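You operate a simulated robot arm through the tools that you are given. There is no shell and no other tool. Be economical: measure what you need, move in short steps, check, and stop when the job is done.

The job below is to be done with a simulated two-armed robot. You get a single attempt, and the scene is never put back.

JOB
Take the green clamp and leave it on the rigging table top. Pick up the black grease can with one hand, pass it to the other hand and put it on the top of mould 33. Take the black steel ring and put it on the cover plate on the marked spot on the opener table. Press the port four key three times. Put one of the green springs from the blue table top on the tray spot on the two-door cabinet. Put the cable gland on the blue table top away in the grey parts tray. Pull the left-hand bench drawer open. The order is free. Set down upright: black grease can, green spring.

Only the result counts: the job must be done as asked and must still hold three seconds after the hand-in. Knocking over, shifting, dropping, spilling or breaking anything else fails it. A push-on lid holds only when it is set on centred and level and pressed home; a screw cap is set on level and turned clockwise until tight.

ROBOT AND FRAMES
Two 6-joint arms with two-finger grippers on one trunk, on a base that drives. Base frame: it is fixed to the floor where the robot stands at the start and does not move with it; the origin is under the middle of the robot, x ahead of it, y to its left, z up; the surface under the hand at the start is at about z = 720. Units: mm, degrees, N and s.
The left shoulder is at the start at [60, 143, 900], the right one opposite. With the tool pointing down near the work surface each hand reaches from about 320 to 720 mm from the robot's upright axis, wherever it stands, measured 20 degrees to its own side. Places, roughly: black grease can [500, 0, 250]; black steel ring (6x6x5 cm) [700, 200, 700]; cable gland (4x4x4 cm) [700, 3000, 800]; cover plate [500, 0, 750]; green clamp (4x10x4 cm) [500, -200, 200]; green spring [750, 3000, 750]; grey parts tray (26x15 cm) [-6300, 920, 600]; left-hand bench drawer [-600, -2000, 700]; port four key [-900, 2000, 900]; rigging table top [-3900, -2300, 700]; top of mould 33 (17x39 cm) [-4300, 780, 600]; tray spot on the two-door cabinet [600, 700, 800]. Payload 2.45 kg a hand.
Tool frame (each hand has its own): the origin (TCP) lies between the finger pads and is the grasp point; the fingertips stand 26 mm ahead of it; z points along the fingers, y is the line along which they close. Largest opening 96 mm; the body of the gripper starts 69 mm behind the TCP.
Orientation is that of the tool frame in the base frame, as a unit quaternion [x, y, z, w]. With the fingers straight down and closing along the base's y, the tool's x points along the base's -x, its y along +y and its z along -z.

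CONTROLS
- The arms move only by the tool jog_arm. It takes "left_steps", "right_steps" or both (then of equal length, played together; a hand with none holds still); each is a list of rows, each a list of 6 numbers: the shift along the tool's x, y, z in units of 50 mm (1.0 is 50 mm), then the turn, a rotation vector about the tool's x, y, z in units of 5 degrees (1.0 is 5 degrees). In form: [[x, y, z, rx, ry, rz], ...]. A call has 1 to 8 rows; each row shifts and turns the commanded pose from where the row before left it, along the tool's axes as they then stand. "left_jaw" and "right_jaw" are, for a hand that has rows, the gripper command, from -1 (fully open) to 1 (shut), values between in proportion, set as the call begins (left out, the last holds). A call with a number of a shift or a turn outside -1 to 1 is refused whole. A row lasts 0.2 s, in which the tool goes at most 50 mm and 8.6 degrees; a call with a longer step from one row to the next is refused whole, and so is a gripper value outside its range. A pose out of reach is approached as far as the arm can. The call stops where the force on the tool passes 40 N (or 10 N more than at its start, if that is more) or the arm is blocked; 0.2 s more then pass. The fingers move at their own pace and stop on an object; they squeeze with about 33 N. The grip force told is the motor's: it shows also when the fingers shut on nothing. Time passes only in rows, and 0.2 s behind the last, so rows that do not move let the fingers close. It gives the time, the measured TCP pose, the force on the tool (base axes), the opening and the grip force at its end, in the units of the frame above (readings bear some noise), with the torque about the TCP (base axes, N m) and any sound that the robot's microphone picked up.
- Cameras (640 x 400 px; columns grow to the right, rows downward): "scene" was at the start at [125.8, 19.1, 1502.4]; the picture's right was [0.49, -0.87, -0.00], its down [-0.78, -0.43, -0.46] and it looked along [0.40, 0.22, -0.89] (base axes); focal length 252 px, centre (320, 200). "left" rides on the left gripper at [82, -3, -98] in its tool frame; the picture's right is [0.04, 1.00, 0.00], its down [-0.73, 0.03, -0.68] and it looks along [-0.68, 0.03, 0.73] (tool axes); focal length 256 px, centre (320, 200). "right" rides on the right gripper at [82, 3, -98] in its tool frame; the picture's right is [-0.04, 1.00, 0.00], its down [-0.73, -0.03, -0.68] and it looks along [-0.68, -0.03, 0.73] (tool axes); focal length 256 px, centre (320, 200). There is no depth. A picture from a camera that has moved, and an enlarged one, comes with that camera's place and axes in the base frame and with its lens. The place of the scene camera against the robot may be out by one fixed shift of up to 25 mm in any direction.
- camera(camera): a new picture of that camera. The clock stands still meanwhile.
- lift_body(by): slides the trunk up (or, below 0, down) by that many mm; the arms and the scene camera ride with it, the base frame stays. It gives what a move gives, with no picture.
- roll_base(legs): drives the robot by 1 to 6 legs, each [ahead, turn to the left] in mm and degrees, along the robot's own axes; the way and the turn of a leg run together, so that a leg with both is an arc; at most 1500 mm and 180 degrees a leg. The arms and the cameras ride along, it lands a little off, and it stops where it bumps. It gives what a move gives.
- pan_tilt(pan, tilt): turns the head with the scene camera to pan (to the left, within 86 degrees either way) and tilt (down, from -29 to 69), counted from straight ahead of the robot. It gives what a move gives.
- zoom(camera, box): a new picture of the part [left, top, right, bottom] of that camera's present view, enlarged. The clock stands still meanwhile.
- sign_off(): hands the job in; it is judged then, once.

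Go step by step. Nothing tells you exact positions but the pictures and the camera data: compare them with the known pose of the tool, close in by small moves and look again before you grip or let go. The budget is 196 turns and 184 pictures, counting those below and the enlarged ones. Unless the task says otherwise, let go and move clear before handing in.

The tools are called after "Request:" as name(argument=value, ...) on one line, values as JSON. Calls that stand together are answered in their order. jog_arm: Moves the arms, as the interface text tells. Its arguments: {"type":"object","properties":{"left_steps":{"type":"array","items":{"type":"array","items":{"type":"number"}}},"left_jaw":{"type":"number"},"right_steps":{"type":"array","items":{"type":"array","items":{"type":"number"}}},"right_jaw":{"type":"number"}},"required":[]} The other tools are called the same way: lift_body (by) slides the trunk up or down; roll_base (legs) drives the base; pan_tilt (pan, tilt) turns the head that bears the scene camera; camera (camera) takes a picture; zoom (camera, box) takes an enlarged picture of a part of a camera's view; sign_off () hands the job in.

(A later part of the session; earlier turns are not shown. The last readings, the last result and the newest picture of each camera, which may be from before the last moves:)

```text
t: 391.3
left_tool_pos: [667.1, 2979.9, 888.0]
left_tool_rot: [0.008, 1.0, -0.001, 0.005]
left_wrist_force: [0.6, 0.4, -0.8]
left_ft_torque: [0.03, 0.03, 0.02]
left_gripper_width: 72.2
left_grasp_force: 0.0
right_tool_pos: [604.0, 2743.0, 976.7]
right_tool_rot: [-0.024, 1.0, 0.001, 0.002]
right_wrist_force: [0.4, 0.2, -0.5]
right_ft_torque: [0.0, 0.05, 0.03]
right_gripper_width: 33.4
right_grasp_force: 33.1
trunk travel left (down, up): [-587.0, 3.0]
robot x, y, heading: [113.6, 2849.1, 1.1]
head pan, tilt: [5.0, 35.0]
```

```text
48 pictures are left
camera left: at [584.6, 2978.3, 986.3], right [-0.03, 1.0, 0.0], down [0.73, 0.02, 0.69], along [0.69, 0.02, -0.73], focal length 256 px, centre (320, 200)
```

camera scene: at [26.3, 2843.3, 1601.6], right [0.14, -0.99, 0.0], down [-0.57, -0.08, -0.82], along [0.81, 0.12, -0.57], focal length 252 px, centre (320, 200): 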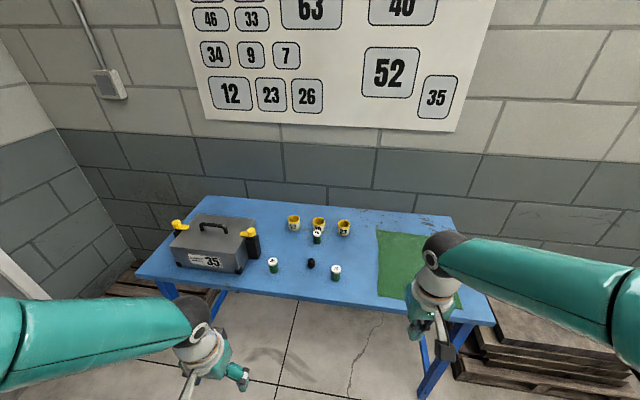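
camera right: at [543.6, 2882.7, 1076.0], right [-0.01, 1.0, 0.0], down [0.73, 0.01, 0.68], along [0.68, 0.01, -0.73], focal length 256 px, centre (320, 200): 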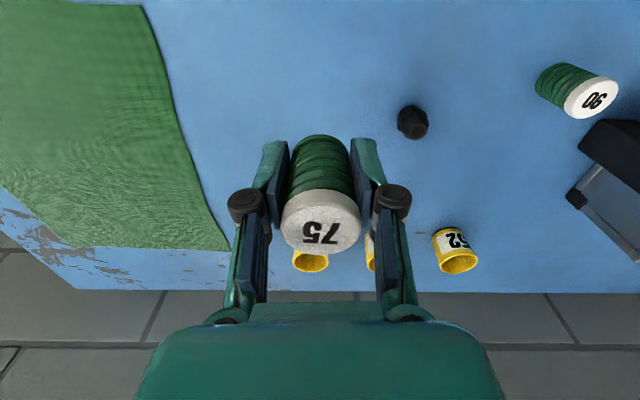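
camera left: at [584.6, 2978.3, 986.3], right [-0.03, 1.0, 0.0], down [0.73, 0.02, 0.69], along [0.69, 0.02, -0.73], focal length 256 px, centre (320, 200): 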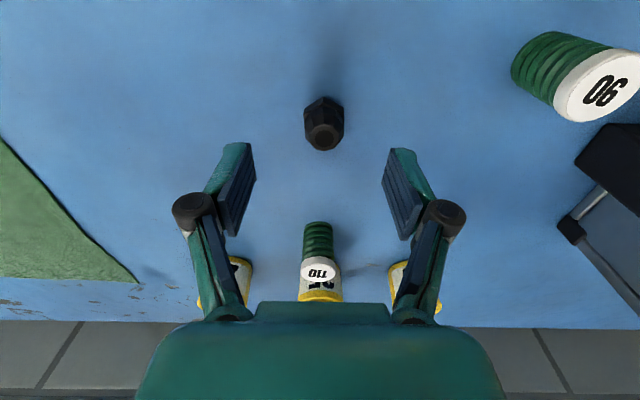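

Request:
jog_arm(left_steps=[[-0.1, 0.08, 0.6, 0, 0, 0], [0, 0, 0.6, 0, 0, 0], [0, 0, 0, 0, 0, 0]])

Request:
jog_arm(left_steps=[[0, 0, 0, 0, 0, 0], [0, 0, 0, 0, 0, 0], [0, 0, 0, 0, 0, 0], [0, 0, 0, 0, 0, 0], [0, 0, 0, 0, 0, 0]], left_jaw=1)

Request:
jog_arm(left_steps=[[0, 0, -0.3, 0, 0, 0], [0, 0, -0.9, 0, 0, 0], [0, 0, -0.9, 0, 0, 0], [0, 0, -0.9, 0, 0, 0]])

Request:
camera(camera="left")

```text
t: 392.1
left_tool_pos: [672.0, 2986.1, 831.3]
left_tool_rot: [0.009, 1.0, -0.001, 0.006]
left_wrist_force: [0.5, -0.8, -0.2]
left_ft_torque: [0.02, 0.04, 0.0]
left_gripper_width: 72.1
left_grasp_force: 0.0
right_tool_pos: [603.3, 2743.6, 979.2]
right_tool_rot: [-0.024, 1.0, 0.001, 0.003]
right_wrist_force: [-0.8, 0.5, -0.6]
right_ft_torque: [0.01, -0.03, -0.01]
right_gripper_width: 33.6
right_grasp_force: 33.1
trunk travel left (down, up): [-587.0, 3.0]
robot x, y, heading: [114.3, 2850.6, 1.0]
head pan, tilt: [5.0, 35.0]
```

```text
t: 393.3
left_tool_pos: [673.4, 2987.1, 831.3]
left_tool_rot: [0.008, 1.0, -0.001, 0.006]
left_wrist_force: [-0.2, 0.6, -0.1]
left_ft_torque: [0.0, 0.0, -0.01]
left_gripper_width: 29.4
left_grasp_force: 32.8
right_tool_pos: [604.0, 2743.5, 978.4]
right_tool_rot: [-0.025, 1.0, -0.001, 0.003]
right_wrist_force: [-0.2, -1.1, -1.0]
right_ft_torque: [0.05, -0.01, 0.02]
right_gripper_width: 33.4
right_grasp_force: 33.1
trunk travel left (down, up): [-587.0, 3.0]
robot x, y, heading: [114.2, 2848.1, 0.7]
head pan, tilt: [5.0, 35.0]
```

```text
t: 394.3
left_tool_pos: [667.2, 2985.7, 983.6]
left_tool_rot: [0.008, 1.0, 0.0, 0.006]
left_wrist_force: [-0.8, 0.3, -0.4]
left_ft_torque: [0.0, 0.0, -0.01]
left_gripper_width: 29.4
left_grasp_force: 33.3
right_tool_pos: [602.5, 2743.4, 979.3]
right_tool_rot: [-0.025, 1.0, 0.001, 0.003]
right_wrist_force: [0.4, -0.7, -0.6]
right_ft_torque: [0.0, 0.02, 0.04]
right_gripper_width: 33.3
right_grasp_force: 32.9
trunk travel left (down, up): [-587.0, 3.0]
robot x, y, heading: [115.5, 2850.3, 1.0]
head pan, tilt: [5.0, 35.0]
```

```text
47 pictures are left
camera left: at [585.4, 2984.7, 1080.8], right [-0.02, 1.0, 0.0], down [0.73, 0.02, 0.69], along [0.69, 0.01, -0.73], focal length 256 px, centre (320, 200)
```

left: 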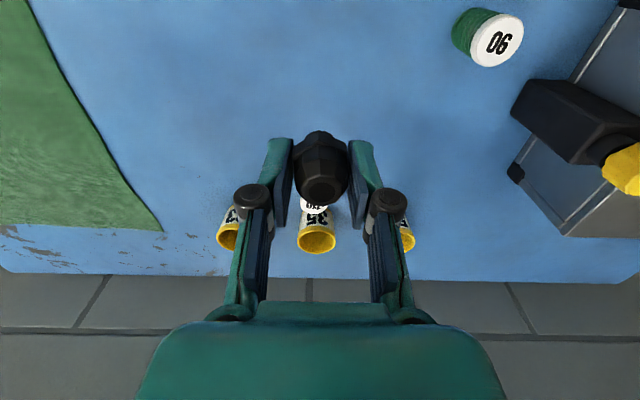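

Both parts are held. I retract, back off and head to the two-door cabinet.

Request:
jog_arm(left_steps=[[0.8, 0.1, -0.1, 0, 0, 0], [0.8, 0.1, -0.1, 0, 0, 0], [0.8, 0.1, -0.1, 0, 0, 0], [0.6, 0, 0, 0, 0, 0]], right_steps=[[0.6, -0.2, -0.1, 0, 0, 0], [0.6, -0.2, -0.1, 0, 0, 0], [0.6, -0.2, -0.1, 0, 0, 0], [0.2, 0, 0, 0, 0, 0]])

Request:
roll_base(legs=[[-260, 0], [0, -35], [0, -25]])

Request:
roll_base(legs=[[0, -28], [1400, 0], [650, 0]])

```text
t: 395.3
left_tool_pos: [520.0, 3002.9, 997.3]
left_tool_rot: [0.008, 1.0, -0.002, 0.007]
left_wrist_force: [0.0, -0.2, 0.2]
left_ft_torque: [-0.03, -0.01, 0.01]
left_gripper_width: 29.4
left_grasp_force: 32.8
right_tool_pos: [503.6, 2707.1, 994.4]
right_tool_rot: [-0.023, 1.0, -0.001, 0.004]
right_wrist_force: [-0.3, -1.3, -0.7]
right_ft_torque: [-0.01, -0.02, -0.01]
right_gripper_width: 33.3
right_grasp_force: 33.4
trunk travel left (down, up): [-587.0, 3.0]
robot x, y, heading: [114.6, 2849.3, 1.2]
head pan, tilt: [5.0, 35.0]
```

```text
t: 400.5
left_tool_pos: [187.8, 2567.9, 995.0]
left_tool_rot: [0.509, 0.861, -0.004, 0.004]
left_wrist_force: [0.1, 1.1, -0.5]
left_ft_torque: [0.0, -0.01, -0.03]
left_gripper_width: 29.5
left_grasp_force: 33.2
right_tool_pos: [-76.3, 2435.5, 992.2]
right_tool_rot: [0.481, 0.877, -0.002, 0.002]
right_wrist_force: [-0.4, -0.1, -0.9]
right_ft_torque: [0.01, 0.04, -0.04]
right_gripper_width: 33.3
right_grasp_force: 32.6
trunk travel left (down, up): [-587.0, 3.0]
robot x, y, heading: [-111.8, 2862.2, -59.4]
head pan, tilt: [5.0, 35.0]
```

```text
t: 412.4
left_tool_pos: [77.1, 413.9, 996.3]
left_tool_rot: [0.711, 0.703, -0.005, 0.002]
left_wrist_force: [-0.7, -0.2, -0.6]
left_ft_torque: [0.02, 0.04, -0.02]
left_gripper_width: 29.7
left_grasp_force: 32.9
right_tool_pos: [-219.5, 429.4, 994.2]
right_tool_rot: [0.687, 0.727, -0.002, 0.001]
right_wrist_force: [0.1, -0.8, -0.3]
right_ft_torque: [0.05, 0.01, 0.0]
right_gripper_width: 33.2
right_grasp_force: 33.1
trunk travel left (down, up): [-587.0, 3.0]
robot x, y, heading: [-35.3, 819.9, -88.8]
head pan, tilt: [5.0, 35.0]
```

Request:
roll_base(legs=[[0, 30], [0, 28]])

Request:
roll_base(legs=[[0, 30]])

Request:
pan_tilt(pan=-5, tilt=50)

Request:
camera(camera="scene")

Request:
camera(camera="right")

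```text
t: 416.0
left_tool_pos: [366.5, 699.9, 996.5]
left_tool_rot: [0.283, 0.959, -0.002, 0.006]
left_wrist_force: [-0.5, -0.4, -0.1]
left_ft_torque: [0.03, 0.02, -0.01]
left_gripper_width: 29.5
left_grasp_force: 32.2
right_tool_pos: [197.5, 458.5, 993.7]
right_tool_rot: [0.252, 0.968, -0.001, 0.002]
right_wrist_force: [-0.5, -1.0, -1.2]
right_ft_torque: [0.02, -0.02, 0.0]
right_gripper_width: 33.6
right_grasp_force: 32.8
trunk travel left (down, up): [-587.0, 3.0]
robot x, y, heading: [-56.8, 786.5, -30.9]
head pan, tilt: [5.0, 35.0]
```

```text
t: 418.1
left_tool_pos: [351.0, 930.4, 996.7]
left_tool_rot: [0.018, 1.0, -0.001, 0.006]
left_wrist_force: [-0.5, -0.5, 0.2]
left_ft_torque: [0.02, -0.01, 0.0]
left_gripper_width: 29.4
left_grasp_force: 33.0
right_tool_pos: [327.4, 634.6, 995.2]
right_tool_rot: [-0.014, 1.0, 0.001, 0.004]
right_wrist_force: [-0.5, -0.2, -0.6]
right_ft_torque: [0.0, 0.03, -0.01]
right_gripper_width: 33.0
right_grasp_force: 33.1
trunk travel left (down, up): [-587.0, 3.0]
robot x, y, heading: [-58.7, 763.1, -0.6]
head pan, tilt: [5.0, 35.0]
```

```text
t: 418.9
left_tool_pos: [351.4, 929.2, 999.3]
left_tool_rot: [0.019, 1.0, -0.001, 0.006]
left_wrist_force: [-0.1, 0.6, 0.2]
left_ft_torque: [0.03, -0.02, -0.04]
left_gripper_width: 29.5
left_grasp_force: 33.3
right_tool_pos: [327.1, 634.1, 994.1]
right_tool_rot: [-0.014, 1.0, 0.001, 0.003]
right_wrist_force: [-0.1, -0.6, -0.7]
right_ft_torque: [0.04, 0.0, 0.01]
right_gripper_width: 33.2
right_grasp_force: 32.7
trunk travel left (down, up): [-587.0, 3.0]
robot x, y, heading: [-59.1, 765.1, -0.6]
head pan, tilt: [-5.0, 50.0]
```

```text
46 pictures are left
camera scene: at [88.6, 742.1, 1579.9], right [-0.1, -1.0, 0.0], down [-0.76, 0.07, -0.64], along [0.64, -0.06, -0.77], focal length 252 px, centre (320, 200)
```

scene: 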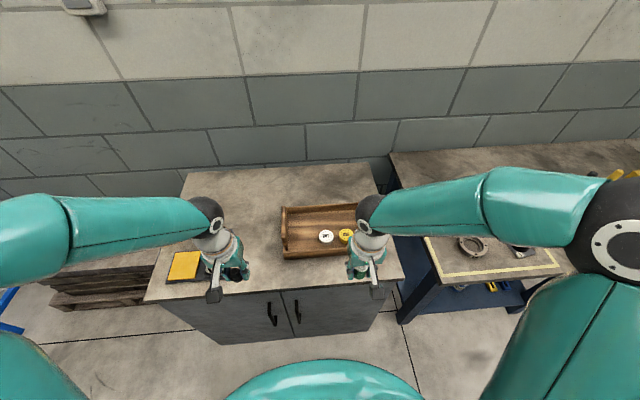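

```text
45 pictures are left
camera right: at [247.1, 634.5, 1092.0], right [0.01, 1.0, 0.0], down [0.73, -0.01, 0.68], along [0.68, -0.01, -0.73], focal length 256 px, centre (320, 200)
```

right: 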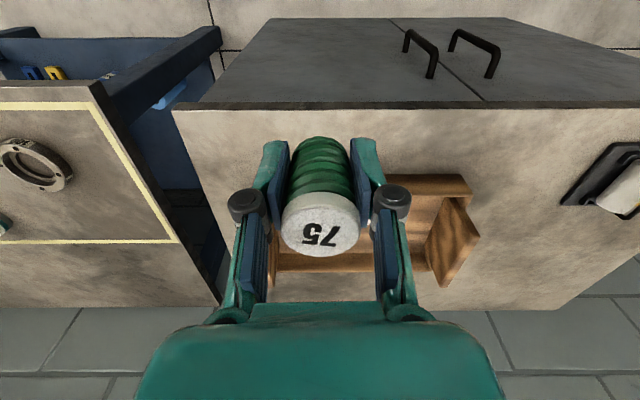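

The wooden tray is on the cabinet; I zoom to find the spot.

Request:
jog_arm(right_steps=[[0.2, -0.8, -0.4, 0, 0, 0], [0.2, -0.8, 0, 0, 0, 0], [0, -0.8, 0, 0, 0, 0]])

Request:
zoom(camera="scene", box=[250, 180, 420, 290])

```text
t: 419.7
left_tool_pos: [350.5, 928.9, 997.0]
left_tool_rot: [0.018, 1.0, -0.001, 0.005]
left_wrist_force: [-0.8, 0.7, 0.5]
left_ft_torque: [0.0, 0.02, 0.01]
left_gripper_width: 29.4
left_grasp_force: 33.2
right_tool_pos: [311.3, 512.1, 1013.0]
right_tool_rot: [-0.014, 1.0, 0.001, 0.004]
right_wrist_force: [0.4, -0.9, -0.9]
right_ft_torque: [0.04, -0.03, 0.02]
right_gripper_width: 33.2
right_grasp_force: 33.2
trunk travel left (down, up): [-587.0, 3.0]
robot x, y, heading: [-56.4, 763.3, -0.9]
head pan, tilt: [-5.0, 50.0]
```

```text
3.64 times, centred on (335, 235) of scene
camera zoom: at [88.5, 741.9, 1579.9], right [-0.1, -1.0, 0.0], down [-0.76, 0.08, -0.64], along [0.64, -0.06, -0.77], focal length 916 px, centre (266, 73)
```

zoom: 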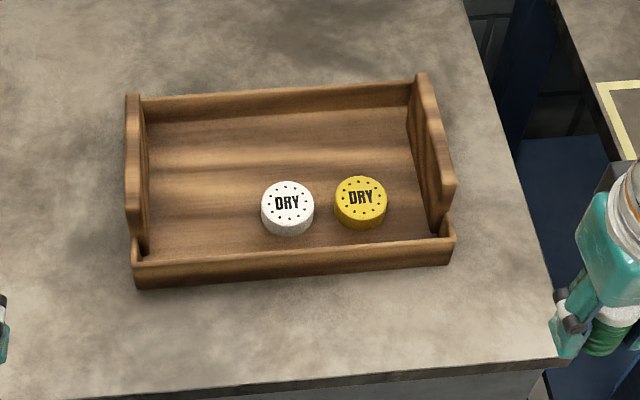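

The tray holds two discs; the middle-rear of it is free. I bring the spring over it and look with the right camera.

Request:
jog_arm(right_steps=[[-0.82, 0.52, 0, 0, 0, 0], [-0.82, 0.52, 0, 0, 0, 0], [-0.82, 0.52, 0, 0, 0, 0], [-0.82, 0.52, 0, 0, 0, 0], [-0.82, 0.52, 0, 0, 0, 0], [-0.82, 0.52, 0, 0, 0, 0]])

Request:
camera(camera="right")

Request:
zoom(camera="scene", box=[250, 180, 420, 290])

```text
t: 421.1
left_tool_pos: [351.9, 931.4, 996.9]
left_tool_rot: [0.018, 1.0, -0.002, 0.005]
left_wrist_force: [0.5, 0.5, -0.6]
left_ft_torque: [-0.01, 0.01, 0.03]
left_gripper_width: 29.6
left_grasp_force: 32.6
right_tool_pos: [553.0, 675.9, 1018.2]
right_tool_rot: [-0.014, 1.0, 0.0, 0.001]
right_wrist_force: [0.4, -0.1, -0.5]
right_ft_torque: [-0.01, 0.03, -0.02]
right_gripper_width: 33.2
right_grasp_force: 33.0
trunk travel left (down, up): [-587.0, 3.0]
robot x, y, heading: [-55.8, 762.2, -0.6]
head pan, tilt: [-5.0, 50.0]
```

```text
43 pictures are left
camera right: at [472.4, 677.7, 1115.2], right [0.01, 1.0, 0.0], down [0.73, -0.01, 0.68], along [0.68, -0.01, -0.73], focal length 256 px, centre (320, 200)
```

right: 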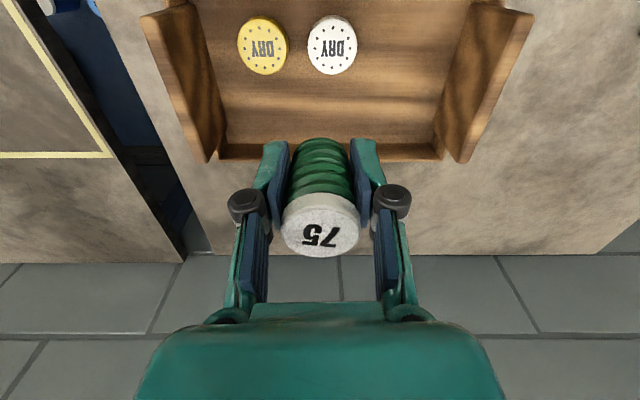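

```text
3.64 times, centred on (335, 235) of scene
camera zoom: at [90.8, 744.7, 1579.6], right [-0.1, -1.0, 0.0], down [-0.76, 0.07, -0.64], along [0.64, -0.06, -0.77], focal length 916 px, centre (266, 73)
```

zoom: 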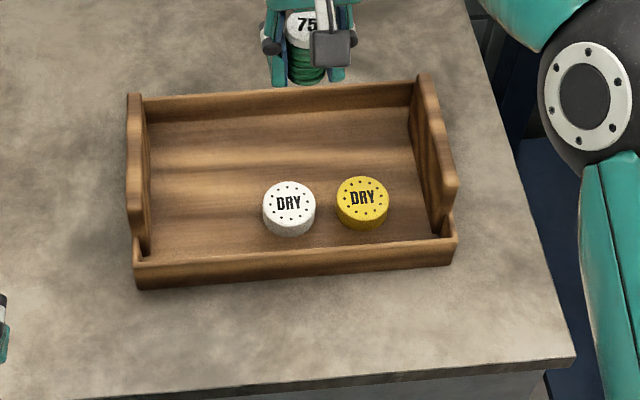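

The tray floor is around z 855–865; its left-middle part is free. I move to about [565, 735] and lower until contact.

Request:
jog_arm(right_steps=[[-0.12, 0.59, 0.4, 0, 0, 0], [-0.12, 0.59, 0.6, 0, 0, 0], [0, 0, 0.7, 0, 0, 0]])

Request:
camera(camera="right")

Request:
zoom(camera="scene", box=[250, 180, 420, 290])

```text
t: 421.9
left_tool_pos: [350.4, 929.8, 998.5]
left_tool_rot: [0.018, 1.0, 0.0, 0.005]
left_wrist_force: [-0.5, 1.0, -0.3]
left_ft_torque: [0.01, 0.01, 0.03]
left_gripper_width: 29.5
left_grasp_force: 33.0
right_tool_pos: [563.9, 735.4, 932.0]
right_tool_rot: [-0.014, 1.0, 0.0, 0.002]
right_wrist_force: [0.0, -0.2, -1.4]
right_ft_torque: [0.01, 0.05, 0.02]
right_gripper_width: 33.4
right_grasp_force: 33.1
trunk travel left (down, up): [-587.0, 3.0]
robot x, y, heading: [-56.0, 763.2, -0.8]
head pan, tilt: [-5.0, 50.0]
```

```text
41 pictures are left
camera right: at [483.3, 736.1, 1029.6], right [0.01, 1.0, 0.0], down [0.73, -0.01, 0.68], along [0.68, -0.01, -0.73], focal length 256 px, centre (320, 200)
```

right: 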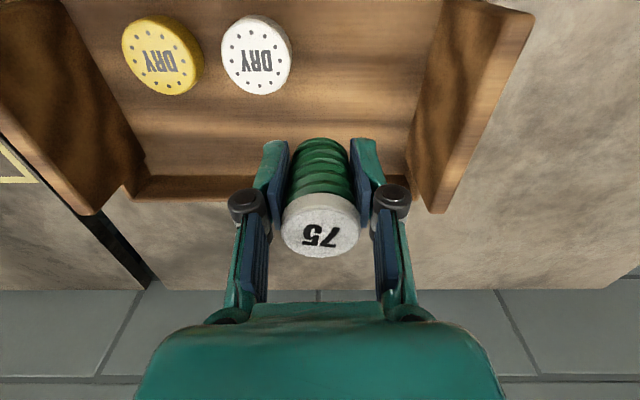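

```text
3.64 times, centred on (335, 235) of scene
camera zoom: at [89.8, 743.3, 1579.8], right [-0.1, -1.0, 0.0], down [-0.76, 0.07, -0.64], along [0.64, -0.06, -0.77], focal length 916 px, centre (266, 73)
```

zoom: 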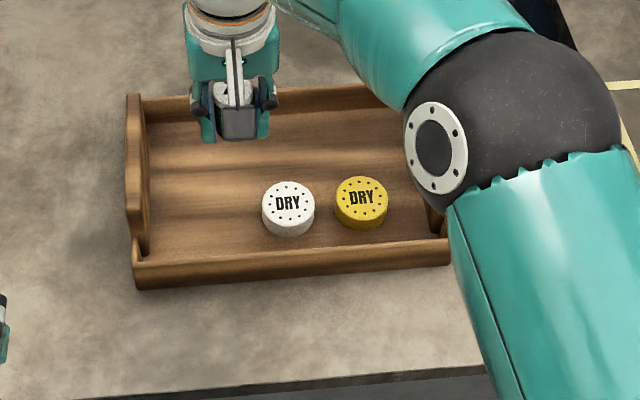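

With two close views the tray floor comes out at z ≈ 800 and the white disc at [533, 689]. I shift 16 mm back and lower to near contact.

Request:
jog_arm(right_steps=[[-0.34, 0.06, 0, 0, 0, 0], [0, 0, 0.6, 0, 0, 0], [0, 0, 0.5, 0, 0, 0], [0, 0, 0.4, 0, 0, 0]])

Request:
camera(camera="right")

Request:
jog_arm(right_steps=[[0, 0, 0.1, 0, 0, 0], [0, 0, 0.06, 0, 0, 0], [0, 0, 0.04, 0, 0, 0]])

```text
t: 422.9
left_tool_pos: [351.4, 930.8, 996.9]
left_tool_rot: [0.018, 1.0, -0.001, 0.005]
left_wrist_force: [0.5, 0.2, -0.7]
left_ft_torque: [0.0, 0.01, 0.05]
left_gripper_width: 29.6
left_grasp_force: 33.0
right_tool_pos: [582.7, 740.1, 854.5]
right_tool_rot: [-0.015, 1.0, 0.0, 0.004]
right_wrist_force: [-0.2, 0.3, -0.8]
right_ft_torque: [0.01, 0.01, -0.02]
right_gripper_width: 33.2
right_grasp_force: 33.0
trunk travel left (down, up): [-587.0, 3.0]
robot x, y, heading: [-56.9, 763.1, -0.6]
head pan, tilt: [-5.0, 50.0]
```

```text
39 pictures are left
camera right: at [502.8, 740.8, 952.5], right [0.01, 1.0, 0.0], down [0.73, -0.01, 0.68], along [0.68, -0.01, -0.73], focal length 256 px, centre (320, 200)
```

right: 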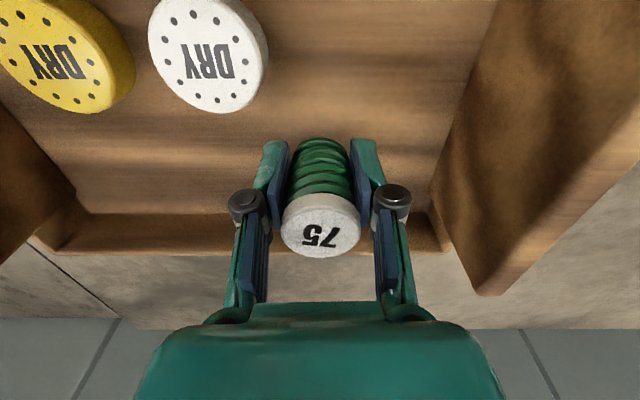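

```text
t: 423.7
left_tool_pos: [351.1, 930.2, 997.2]
left_tool_rot: [0.019, 1.0, 0.0, 0.005]
left_wrist_force: [0.3, 0.1, 0.5]
left_ft_torque: [-0.01, 0.0, -0.04]
left_gripper_width: 29.3
left_grasp_force: 32.6
right_tool_pos: [582.0, 739.6, 845.9]
right_tool_rot: [-0.015, 1.0, -0.001, 0.003]
right_wrist_force: [0.3, 0.1, -0.7]
right_ft_torque: [-0.01, 0.0, 0.0]
right_gripper_width: 33.2
right_grasp_force: 32.8
trunk travel left (down, up): [-587.0, 3.0]
robot x, y, heading: [-59.6, 764.4, -0.5]
head pan, tilt: [-5.0, 50.0]
```

Request:
jog_arm(right_steps=[[0, 0, 0.06, 0, 0, 0], [0, 0, 0.06, 0, 0, 0], [0, 0, 0, 0, 0, 0]])

Request:
jog_arm(right_steps=[[0, 0, 0.06, 0, 0, 0], [0, 0, 0.06, 0, 0, 0], [0, 0, 0, 0, 0, 0]])

```text
t: 424.5
left_tool_pos: [350.1, 929.6, 996.6]
left_tool_rot: [0.018, 1.0, -0.001, 0.005]
left_wrist_force: [1.3, 0.0, -0.4]
left_ft_torque: [-0.05, 0.0, -0.02]
left_gripper_width: 29.4
left_grasp_force: 32.9
right_tool_pos: [581.9, 740.6, 841.1]
right_tool_rot: [-0.014, 1.0, 0.0, 0.003]
right_wrist_force: [0.4, 0.4, -0.9]
right_ft_torque: [0.0, 0.01, 0.01]
right_gripper_width: 33.0
right_grasp_force: 33.0
trunk travel left (down, up): [-587.0, 3.0]
robot x, y, heading: [-55.2, 765.5, -0.5]
head pan, tilt: [-5.0, 50.0]
```

```text
t: 425.3
left_tool_pos: [350.4, 930.7, 998.1]
left_tool_rot: [0.018, 1.0, -0.001, 0.005]
left_wrist_force: [-0.6, 1.1, -0.8]
left_ft_torque: [-0.01, 0.01, -0.03]
left_gripper_width: 29.4
left_grasp_force: 33.2
right_tool_pos: [581.9, 740.4, 834.7]
right_tool_rot: [-0.014, 1.0, 0.0, 0.003]
right_wrist_force: [-0.2, 0.0, -1.5]
right_ft_torque: [0.0, -0.01, -0.04]
right_gripper_width: 33.3
right_grasp_force: 32.5
trunk travel left (down, up): [-587.0, 3.0]
robot x, y, heading: [-56.6, 764.1, -0.4]
head pan, tilt: [-5.0, 50.0]
```

Request:
jog_arm(right_steps=[[0, 0, 0.06, 0, 0, 0], [0, 0, 0.06, 0, 0, 0], [0, 0, 0.06, 0, 0, 0], [0, 0, 0, 0, 0, 0]])

Request:
camera(camera="right")

```text
t: 426.3
left_tool_pos: [349.0, 930.8, 999.0]
left_tool_rot: [0.018, 1.0, 0.0, 0.007]
left_wrist_force: [0.4, 0.3, -0.1]
left_ft_torque: [0.01, 0.0, 0.0]
left_gripper_width: 29.3
left_grasp_force: 33.0
right_tool_pos: [580.4, 739.9, 831.9]
right_tool_rot: [-0.014, 1.0, 0.001, 0.008]
right_wrist_force: [4.2, 0.5, 34.4]
right_ft_torque: [-0.16, 0.34, 0.3]
right_gripper_width: 33.2
right_grasp_force: 32.6
trunk travel left (down, up): [-587.0, 3.0]
robot x, y, heading: [-60.4, 766.0, -0.5]
head pan, tilt: [-5.0, 50.0]
```

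```text
38 pictures are left
camera right: at [499.4, 741.0, 927.9], right [0.01, 1.0, 0.0], down [0.72, -0.01, 0.69], along [0.69, -0.01, -0.72], focal length 256 px, centre (320, 200)
```

right: 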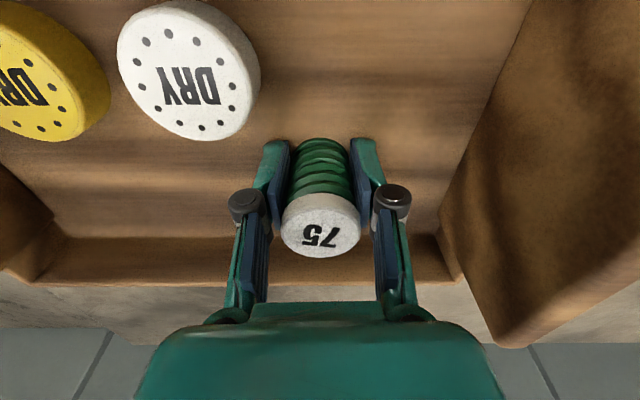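

Contact. I ease off slightly, open and rise.

Request:
jog_arm(right_steps=[[0, 0, -0.03, 0, 0, 0], [0, 0, 0, 0, 0, 0]])

Request:
jog_arm(right_steps=[[0, 0, 0, 0, 0, 0], [0, 0, 0, 0, 0, 0], [0, 0, -0.3, 0, 0, 0], [0, 0, -0.8, 0, 0, 0], [0, 0, -0.9, 0, 0, 0], [0, 0, -0.9, 0, 0, 0], [0.3, -0.8, 0, 0, 0, 0], [0.3, -0.8, 0, 0, 0, 0]], right_jaw=-0.25)

Request:
zoom(camera="scene", box=[250, 180, 420, 290])

Request:
camera(camera="right")

```text
t: 426.9
left_tool_pos: [348.6, 930.9, 999.2]
left_tool_rot: [0.018, 1.0, -0.003, 0.006]
left_wrist_force: [-0.1, -0.4, -0.1]
left_ft_torque: [0.03, 0.0, -0.02]
left_gripper_width: 29.6
left_grasp_force: 33.0
right_tool_pos: [581.7, 740.3, 831.8]
right_tool_rot: [-0.013, 1.0, 0.001, 0.007]
right_wrist_force: [4.7, 4.9, 30.9]
right_ft_torque: [-0.05, 0.26, 0.06]
right_gripper_width: 33.4
right_grasp_force: 33.1
trunk travel left (down, up): [-587.0, 3.0]
robot x, y, heading: [-56.3, 763.1, -0.7]
head pan, tilt: [-5.0, 50.0]
```

```text
t: 428.7
left_tool_pos: [349.4, 929.9, 998.1]
left_tool_rot: [0.018, 1.0, -0.001, 0.006]
left_wrist_force: [0.0, -0.4, 0.0]
left_ft_torque: [-0.02, 0.03, -0.03]
left_gripper_width: 29.5
left_grasp_force: 33.2
right_tool_pos: [549.6, 661.2, 971.2]
right_tool_rot: [-0.014, 1.0, 0.0, 0.002]
right_wrist_force: [-0.2, -0.2, 0.6]
right_ft_torque: [0.0, -0.05, 0.07]
right_gripper_width: 60.1
right_grasp_force: 0.0
trunk travel left (down, up): [-587.0, 3.0]
robot x, y, heading: [-58.7, 764.1, -0.4]
head pan, tilt: [-5.0, 50.0]
```

```text
3.64 times, centred on (335, 235) of scene
camera zoom: at [88.2, 742.9, 1579.9], right [-0.1, -1.0, 0.0], down [-0.76, 0.07, -0.64], along [0.64, -0.06, -0.77], focal length 916 px, centre (266, 73)
```

zoom: 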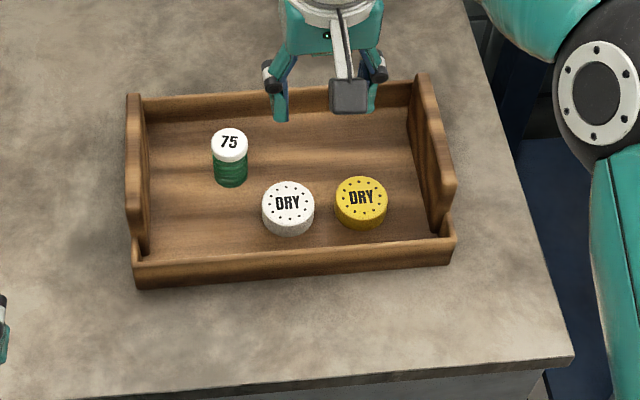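

```text
36 pictures are left
camera right: at [469.4, 661.6, 1067.8], right [0.01, 1.0, 0.0], down [0.73, -0.01, 0.68], along [0.68, -0.01, -0.73], focal length 256 px, centre (320, 200)
```

right: 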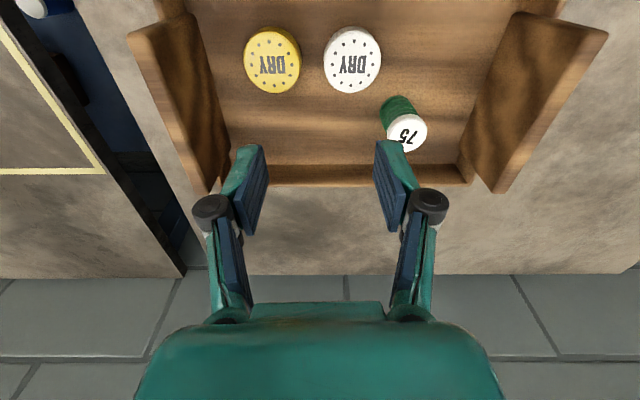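

The spring stands in the tray. Last is the gland for the grey parts tray far to the west; I retract the arm and drive back through the aisle.

Request:
jog_arm(right_steps=[[0.8, -0.2, -0.3, 0, 0, 0], [0.8, 0, 0, 0, 0, 0], [0.8, 0, 0, 0, 0, 0], [0.8, 0, 0, 0, 0, 0]])

Request:
roll_base(legs=[[-110, 0], [0, -30], [0, -28]])

Request:
roll_base(legs=[[0, -32]])

```text
t: 429.7
left_tool_pos: [349.6, 930.2, 997.5]
left_tool_rot: [0.019, 1.0, -0.001, 0.007]
left_wrist_force: [-0.2, 0.5, -0.4]
left_ft_torque: [0.0, 0.01, -0.02]
left_gripper_width: 29.2
left_grasp_force: 33.0
right_tool_pos: [392.5, 644.7, 987.5]
right_tool_rot: [-0.015, 1.0, 0.0, 0.004]
right_wrist_force: [0.2, -0.1, 0.0]
right_ft_torque: [0.01, 0.0, 0.03]
right_gripper_width: 60.0
right_grasp_force: 0.1
trunk travel left (down, up): [-587.0, 3.0]
robot x, y, heading: [-55.4, 761.6, -0.4]
head pan, tilt: [-5.0, 50.0]
```

```text
t: 434.1
left_tool_pos: [185.1, 499.7, 996.8]
left_tool_rot: [0.507, 0.862, -0.004, 0.004]
left_wrist_force: [0.5, 0.2, -0.2]
left_ft_torque: [-0.03, 0.02, 0.04]
left_gripper_width: 29.2
left_grasp_force: 33.3
right_tool_pos: [-35.6, 315.4, 986.7]
right_tool_rot: [0.478, 0.878, -0.001, 0.002]
right_wrist_force: [0.3, 0.9, 0.2]
right_ft_torque: [0.01, -0.01, 0.02]
right_gripper_width: 60.0
right_grasp_force: 0.1
trunk travel left (down, up): [-587.0, 3.0]
robot x, y, heading: [-133.7, 782.5, -59.3]
head pan, tilt: [-5.0, 50.0]
```

```text
t: 436.3
left_tool_pos: [-20.7, 372.8, 997.4]
left_tool_rot: [0.73, 0.683, -0.004, 0.003]
left_wrist_force: [0.3, -0.5, -0.5]
left_ft_torque: [0.0, 0.03, 0.0]
left_gripper_width: 29.1
left_grasp_force: 32.9
right_tool_pos: [-307.1, 338.2, 987.1]
right_tool_rot: [0.708, 0.706, -0.002, 0.002]
right_wrist_force: [0.5, 0.4, -0.4]
right_ft_torque: [-0.01, 0.03, 0.02]
right_gripper_width: 59.9
right_grasp_force: 0.2
trunk travel left (down, up): [-587.0, 3.0]
robot x, y, heading: [-109.0, 785.1, -92.0]
head pan, tilt: [-5.0, 50.0]
```

Request:
roll_base(legs=[[0, 2], [1500, 0], [300, 0]])

Request:
roll_base(legs=[[0, -30], [0, -28]])

Request:
roll_base(legs=[[0, -31]])

```text
t: 445.8
left_tool_pos: [-31.5, -1416.2, 997.3]
left_tool_rot: [0.724, 0.69, -0.004, 0.003]
left_wrist_force: [-0.6, -0.3, -1.0]
left_ft_torque: [0.02, -0.01, 0.03]
left_gripper_width: 29.4
left_grasp_force: 33.0
right_tool_pos: [-316.6, -1454.9, 987.2]
right_tool_rot: [0.702, 0.712, -0.002, 0.002]
right_wrist_force: [0.1, -0.4, -0.7]
right_ft_torque: [0.0, -0.03, 0.01]
right_gripper_width: 60.3
right_grasp_force: 0.1
trunk travel left (down, up): [-587.0, 3.0]
robot x, y, heading: [-130.2, -1007.5, -90.6]
head pan, tilt: [-5.0, 50.0]
```

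```text
t: 449.4
left_tool_pos: [-421.5, -1309.0, 999.4]
left_tool_rot: [0.966, 0.257, -0.005, 0.0]
left_wrist_force: [0.4, 0.0, -0.2]
left_ft_torque: [0.02, -0.02, 0.01]
left_gripper_width: 29.3
left_grasp_force: 32.4
right_tool_pos: [-609.7, -1089.3, 988.9]
right_tool_rot: [0.957, 0.289, -0.003, 0.0]
right_wrist_force: [-0.1, 0.7, 0.7]
right_ft_torque: [0.01, 0.01, -0.01]
right_gripper_width: 60.1
right_grasp_force: 0.1
trunk travel left (down, up): [-587.0, 3.0]
robot x, y, heading: [-108.6, -1044.0, -148.1]
head pan, tilt: [-5.0, 50.0]
```

```text
t: 451.4
left_tool_pos: [-514.7, -1115.0, 1000.5]
left_tool_rot: [1.0, -0.004, -0.005, 0.0]
left_wrist_force: [0.0, -0.4, 0.1]
left_ft_torque: [0.0, 0.01, 0.0]
left_gripper_width: 29.2
left_grasp_force: 33.7
right_tool_pos: [-565.9, -830.9, 989.0]
right_tool_rot: [1.0, 0.028, -0.003, 0.0]
right_wrist_force: [-0.3, 0.0, 0.7]
right_ft_torque: [0.02, -0.01, 0.01]
right_gripper_width: 60.0
right_grasp_force: 0.1
trunk travel left (down, up): [-587.0, 3.0]
robot x, y, heading: [-106.9, -1065.7, -177.8]
head pan, tilt: [-5.0, 50.0]
```

Request:
roll_base(legs=[[0, -5], [1500, 0], [1500, 0], [1500, 0]])

Request:
pan_tilt(pan=-35, tilt=20)

Request:
camera(camera="scene")

```text
t: 466.3
left_tool_pos: [-3469.7, -1147.2, 990.5]
left_tool_rot: [0.999, -0.003, -0.012, -0.035]
left_wrist_force: [-0.6, -1.8, -0.3]
left_ft_torque: [0.23, -0.02, -0.03]
left_gripper_width: 29.5
left_grasp_force: 33.0
right_tool_pos: [-3521.2, -862.0, 1002.1]
right_tool_rot: [0.999, 0.028, -0.009, -0.039]
right_wrist_force: [-0.1, -2.1, 0.3]
right_ft_torque: [0.2, -0.03, -0.03]
right_gripper_width: 60.0
right_grasp_force: 0.1
trunk travel left (down, up): [-587.0, 3.0]
robot x, y, heading: [-3070.3, -1030.7, -177.6]
head pan, tilt: [-5.0, 50.0]
stopped in leg 3: the robot was blocked; the commanded pose is now the measured one
```

```text
t: 467.2
left_tool_pos: [-3469.5, -1136.9, 992.9]
left_tool_rot: [0.999, -0.005, -0.011, -0.032]
left_wrist_force: [0.0, 0.2, -0.1]
left_ft_torque: [-0.02, 0.0, -0.01]
left_gripper_width: 29.4
left_grasp_force: 32.8
right_tool_pos: [-3518.3, -853.9, 1000.5]
right_tool_rot: [0.999, 0.027, -0.01, -0.034]
right_wrist_force: [-0.6, 0.0, 0.3]
right_ft_torque: [-0.03, -0.02, 0.02]
right_gripper_width: 60.1
right_grasp_force: 0.0
trunk travel left (down, up): [-587.0, 3.0]
robot x, y, heading: [-3075.1, -1028.0, -177.7]
head pan, tilt: [-35.0, 20.0]
```

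```text
35 pictures are left
camera scene: at [-3200.5, -937.4, 1629.6], right [0.54, 0.84, -0.03], down [0.29, -0.22, -0.93], along [-0.79, 0.49, -0.36], focal length 252 px, centre (320, 200)
```

scene: 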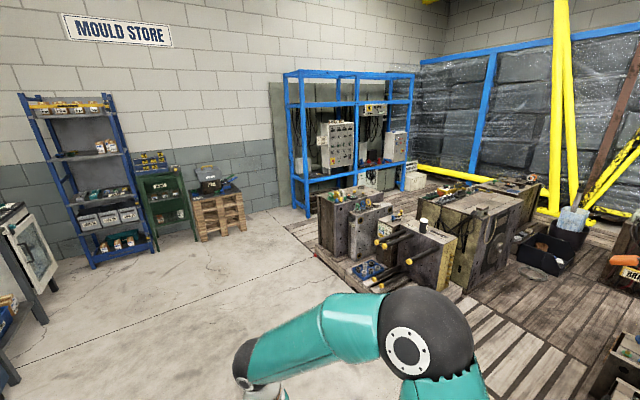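

The base stopped and is slightly tilted at x ≈ -3070. I look down on both sides.

Request:
pan_tilt(pan=60, tilt=55)

Request:
camera(camera="scene")

Request:
pan_tilt(pan=-60, tilt=55)

Request:
camera(camera="scene")

```text
t: 468.9
left_tool_pos: [-3468.2, -1137.8, 992.0]
left_tool_rot: [0.999, -0.005, -0.012, -0.031]
left_wrist_force: [-0.3, 0.6, -0.5]
left_ft_torque: [0.01, -0.01, -0.02]
left_gripper_width: 29.6
left_grasp_force: 33.5
right_tool_pos: [-3519.3, -853.4, 1000.0]
right_tool_rot: [0.999, 0.026, -0.009, -0.034]
right_wrist_force: [-0.4, -1.0, 0.2]
right_ft_torque: [-0.01, 0.01, -0.03]
right_gripper_width: 60.0
right_grasp_force: 0.1
trunk travel left (down, up): [-587.0, 3.0]
robot x, y, heading: [-3070.9, -1027.1, -177.7]
head pan, tilt: [60.0, 55.0]
```

```text
34 pictures are left
camera scene: at [-3155.1, -1053.1, 1581.5], right [-0.89, 0.46, -0.02], down [0.38, 0.71, -0.6], along [-0.27, -0.54, -0.8], focal length 252 px, centre (320, 200)
```

scene: 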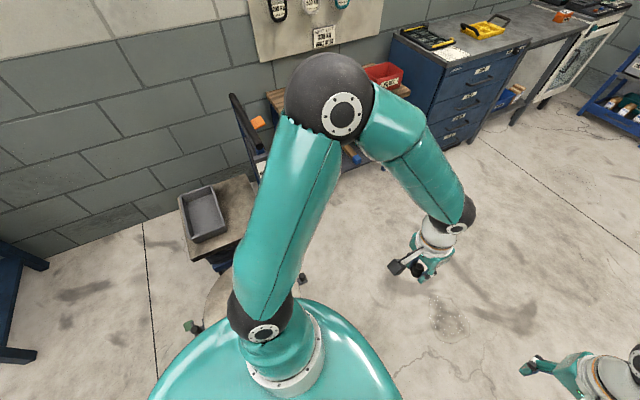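

```text
t: 470.9
left_tool_pos: [-3467.3, -1138.5, 992.4]
left_tool_rot: [0.999, -0.005, -0.012, -0.031]
left_wrist_force: [0.6, 0.1, 0.4]
left_ft_torque: [-0.02, 0.02, 0.02]
left_gripper_width: 29.2
left_grasp_force: 33.1
right_tool_pos: [-3520.6, -854.2, 1000.9]
right_tool_rot: [0.999, 0.027, -0.009, -0.034]
right_wrist_force: [-0.2, 0.4, -0.6]
right_ft_torque: [-0.01, -0.04, 0.01]
right_gripper_width: 59.8
right_grasp_force: 0.1
trunk travel left (down, up): [-587.0, 3.0]
robot x, y, heading: [-3070.0, -1025.5, -177.5]
head pan, tilt: [-60.0, 55.0]
```

```text
33 pictures are left
camera scene: at [-3160.4, -928.6, 1577.3], right [0.84, 0.54, -0.02], down [0.44, -0.71, -0.55], along [-0.31, 0.46, -0.84], focal length 252 px, centre (320, 200)
```

scene: 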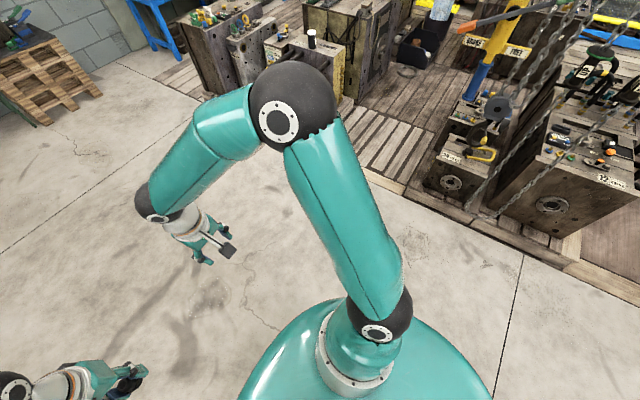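

The round stand is right at my left side — I strayed too close to it. I back off, move over to the north, and pass with a wide margin.

Request:
roll_base(legs=[[-250, 0]])

Request:
pan_tilt(pan=50, tilt=45)

Request:
camera(camera="scene")

```text
t: 472.8
left_tool_pos: [-3222.0, -1127.5, 989.3]
left_tool_rot: [0.999, -0.005, -0.009, -0.031]
left_wrist_force: [-0.3, -0.3, -0.6]
left_ft_torque: [0.04, -0.01, 0.0]
left_gripper_width: 29.7
left_grasp_force: 33.4
right_tool_pos: [-3274.0, -842.7, 997.6]
right_tool_rot: [0.999, 0.027, -0.008, -0.034]
right_wrist_force: [-0.4, -0.3, -0.1]
right_ft_torque: [0.0, 0.03, -0.02]
right_gripper_width: 59.9
right_grasp_force: 0.1
trunk travel left (down, up): [-587.0, 3.0]
robot x, y, heading: [-2819.8, -1020.5, -177.8]
head pan, tilt: [-60.0, 55.0]
```

```text
t: 474.7
left_tool_pos: [-3226.8, -1144.9, 983.6]
left_tool_rot: [0.999, -0.004, -0.007, -0.041]
left_wrist_force: [-0.3, 0.7, -0.8]
left_ft_torque: [-0.04, -0.02, 0.0]
left_gripper_width: 29.5
left_grasp_force: 32.9
right_tool_pos: [-3278.6, -859.7, 996.9]
right_tool_rot: [0.999, 0.027, -0.005, -0.043]
right_wrist_force: [0.7, -0.6, 0.5]
right_ft_torque: [0.0, 0.03, 0.02]
right_gripper_width: 59.9
right_grasp_force: 0.0
trunk travel left (down, up): [-587.0, 3.0]
robot x, y, heading: [-2818.4, -1016.9, -178.1]
head pan, tilt: [50.0, 45.0]
```

```text
32 pictures are left
camera scene: at [-2907.9, -1070.4, 1592.5], right [-0.79, 0.62, 0.0], down [0.43, 0.54, -0.72], along [-0.44, -0.57, -0.69], focal length 252 px, centre (320, 200)
```

scene: 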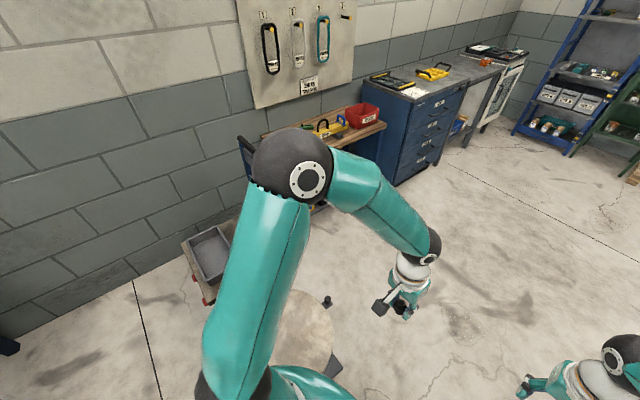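

Request:
roll_base(legs=[[-150, 0], [0, -40], [350, 0]])

Request:
pan_tilt(pan=80, tilt=45)

Request:
camera(camera="scene")

```text
t: 480.0
left_tool_pos: [-3353.4, -640.3, 982.0]
left_tool_rot: [0.94, -0.338, 0.008, -0.04]
left_wrist_force: [0.5, 0.2, -1.1]
left_ft_torque: [-0.06, 0.01, -0.01]
left_gripper_width: 29.6
left_grasp_force: 33.0
right_tool_pos: [-3215.2, -387.9, 994.1]
right_tool_rot: [0.95, -0.309, 0.011, -0.041]
right_wrist_force: [0.1, 0.6, 0.1]
right_ft_torque: [-0.04, -0.02, 0.02]
right_gripper_width: 59.9
right_grasp_force: 0.0
trunk travel left (down, up): [-587.0, 3.0]
robot x, y, heading: [-2960.5, -806.3, 143.1]
head pan, tilt: [50.0, 45.0]
```

```text
t: 481.0
left_tool_pos: [-3354.1, -642.6, 982.6]
left_tool_rot: [0.94, -0.337, 0.008, -0.041]
left_wrist_force: [0.0, -0.5, -0.1]
left_ft_torque: [0.0, 0.04, 0.01]
left_gripper_width: 29.5
left_grasp_force: 33.3
right_tool_pos: [-3214.6, -388.5, 994.6]
right_tool_rot: [0.95, -0.309, 0.012, -0.041]
right_wrist_force: [-0.4, -0.3, 1.5]
right_ft_torque: [0.03, 0.0, 0.01]
right_gripper_width: 60.0
right_grasp_force: 0.1
trunk travel left (down, up): [-587.0, 3.0]
robot x, y, heading: [-2963.3, -805.2, 142.9]
head pan, tilt: [80.0, 45.0]
```

```text
31 pictures are left
camera scene: at [-3060.4, -836.9, 1586.8], right [-0.68, 0.73, 0.0], down [0.52, 0.48, -0.71], along [-0.52, -0.48, -0.71], focal length 252 px, centre (320, 200)
```

scene: 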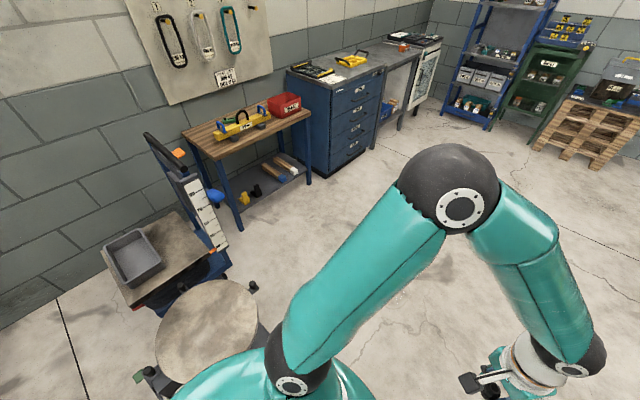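

I move farther north, then go on west and watch the tilt.

Request:
roll_base(legs=[[250, 0], [0, 35], [600, 0]])

Request:
pan_tilt(pan=-25, tilt=25)

Request:
camera(camera="scene")

```text
t: 487.7
left_tool_pos: [-4182.2, -713.0, 982.7]
left_tool_rot: [0.998, -0.047, -0.003, -0.042]
left_wrist_force: [-0.4, -0.2, -0.1]
left_ft_torque: [-0.01, -0.02, -0.01]
left_gripper_width: 29.7
left_grasp_force: 33.0
right_tool_pos: [-4207.2, -425.3, 994.0]
right_tool_rot: [0.999, -0.016, -0.001, -0.043]
right_wrist_force: [-0.5, 0.1, -0.4]
right_ft_torque: [-0.02, 0.0, -0.01]
right_gripper_width: 59.9
right_grasp_force: 0.0
trunk travel left (down, up): [-587.0, 3.0]
robot x, y, heading: [-3766.3, -628.6, 177.3]
head pan, tilt: [80.0, 45.0]
```

```text
t: 489.5
left_tool_pos: [-4181.4, -712.6, 983.4]
left_tool_rot: [0.998, -0.048, -0.004, -0.041]
left_wrist_force: [-0.7, 1.0, -0.1]
left_ft_torque: [0.01, -0.01, 0.06]
left_gripper_width: 29.4
left_grasp_force: 32.8
right_tool_pos: [-4208.2, -424.5, 994.7]
right_tool_rot: [0.999, -0.016, -0.001, -0.042]
right_wrist_force: [0.6, -0.4, -0.6]
right_ft_torque: [0.02, 0.01, 0.04]
right_gripper_width: 60.3
right_grasp_force: 0.1
trunk travel left (down, up): [-587.0, 3.0]
robot x, y, heading: [-3762.6, -627.0, 176.7]
head pan, tilt: [-25.0, 25.0]
```

```text
30 pictures are left
camera scene: at [-3896.9, -595.2, 1617.3], right [0.47, 0.88, 0.0], down [0.37, -0.2, -0.91], along [-0.8, 0.42, -0.42], focal length 252 px, centre (320, 200)
```

scene: 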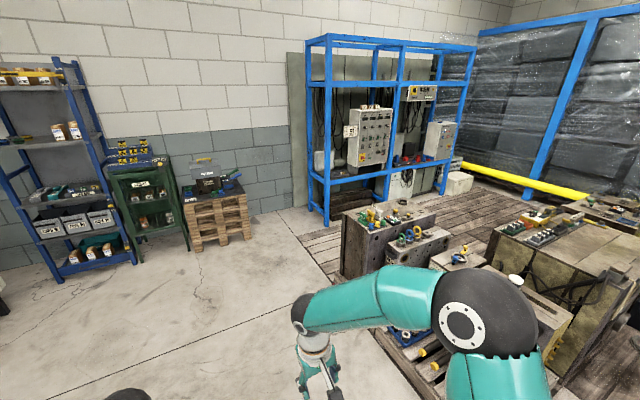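

The tools only recorded a small tilt; the base is level. The grey tray should be on the blue frame's shelf; I zoom there.

Request:
zoom(camera="scene", box=[290, 100, 490, 260])

```text
2.50 times, centred on (390, 180) of scene
camera zoom: at [-3896.9, -595.2, 1617.3], right [0.47, 0.88, 0.0], down [0.37, -0.2, -0.91], along [-0.8, 0.42, -0.42], focal length 630 px, centre (145, 250)
```

zoom: 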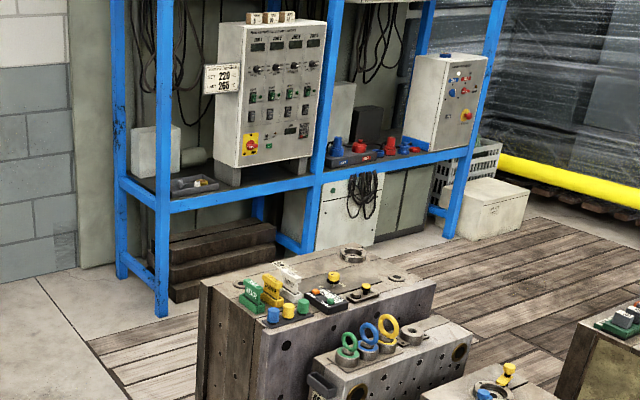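

The grey tray sits on the frame shelf near [-6350, 950]. I drive closer to study how to reach it.

Request:
roll_base(legs=[[0, -10], [1400, 0], [450, 0]])

Request:
pan_tilt(pan=-45, tilt=30)

Request:
camera(camera="scene")

```text
t: 499.8
left_tool_pos: [-6023.0, -264.9, 982.2]
left_tool_rot: [0.992, -0.123, -0.001, -0.042]
left_wrist_force: [-0.3, -0.7, -1.1]
left_ft_torque: [-0.05, -0.04, -0.04]
left_gripper_width: 29.4
left_grasp_force: 32.9
right_tool_pos: [-6006.6, 23.9, 996.4]
right_tool_rot: [0.995, -0.092, 0.001, -0.043]
right_wrist_force: [0.1, 0.5, -0.4]
right_ft_torque: [-0.03, 0.0, -0.02]
right_gripper_width: 60.1
right_grasp_force: 0.1
trunk travel left (down, up): [-587.0, 3.0]
robot x, y, heading: [-5595.3, -245.8, 168.3]
head pan, tilt: [-25.0, 25.0]
```

```text
t: 500.6
left_tool_pos: [-6022.8, -266.1, 983.1]
left_tool_rot: [0.992, -0.123, -0.001, -0.042]
left_wrist_force: [-0.1, 0.8, -0.4]
left_ft_torque: [0.01, 0.01, 0.0]
left_gripper_width: 29.5
left_grasp_force: 33.2
right_tool_pos: [-6006.0, 22.3, 996.3]
right_tool_rot: [0.995, -0.092, 0.003, -0.043]
right_wrist_force: [0.4, -0.3, 0.1]
right_ft_torque: [-0.01, 0.0, -0.02]
right_gripper_width: 60.1
right_grasp_force: 0.0
trunk travel left (down, up): [-587.0, 3.0]
robot x, y, heading: [-5603.8, -248.9, 168.3]
head pan, tilt: [-45.0, 30.0]
```

```text
28 pictures are left
camera scene: at [-5698.3, -172.3, 1609.4], right [0.83, 0.55, 0.0], down [0.28, -0.42, -0.87], along [-0.48, 0.72, -0.5], focal length 252 px, centre (320, 200)
```

scene: 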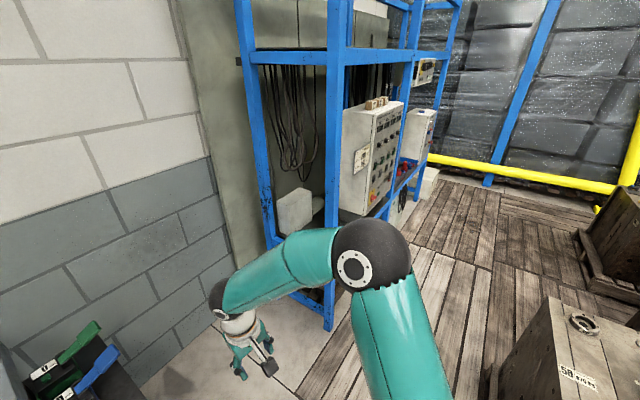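

I test whether the base can roll onto the wooden deck before the frame: turn north and advance.

Request:
roll_base(legs=[[0, -35], [0, -30]])

Request:
roll_base(legs=[[280, 0], [200, 0], [150, 0]])

```text
t: 504.6
left_tool_pos: [-5779.8, 142.4, 983.4]
left_tool_rot: [0.758, -0.651, 0.023, -0.035]
left_wrist_force: [-0.1, 0.9, -1.2]
left_ft_torque: [-0.03, 0.02, 0.01]
left_gripper_width: 29.6
left_grasp_force: 33.5
right_tool_pos: [-5508.1, 238.4, 995.6]
right_tool_rot: [0.778, -0.626, 0.026, -0.035]
right_wrist_force: [0.1, -0.4, 1.0]
right_ft_torque: [-0.01, 0.0, -0.02]
right_gripper_width: 60.2
right_grasp_force: 0.0
trunk travel left (down, up): [-587.0, 3.0]
robot x, y, heading: [-5647.2, -250.7, 101.1]
head pan, tilt: [-45.0, 30.0]
```

```text
t: 508.8
left_tool_pos: [-5902.4, 764.2, 982.2]
left_tool_rot: [0.759, -0.65, 0.023, -0.034]
left_wrist_force: [0.2, 0.2, -0.7]
left_ft_torque: [-0.03, -0.01, 0.01]
left_gripper_width: 29.3
left_grasp_force: 33.4
right_tool_pos: [-5629.0, 860.4, 994.8]
right_tool_rot: [0.778, -0.626, 0.026, -0.034]
right_wrist_force: [0.1, 1.1, 0.0]
right_ft_torque: [-0.08, -0.03, 0.0]
right_gripper_width: 60.0
right_grasp_force: 0.0
trunk travel left (down, up): [-587.0, 3.0]
robot x, y, heading: [-5766.8, 366.4, 101.1]
head pan, tilt: [-45.0, 30.0]
```

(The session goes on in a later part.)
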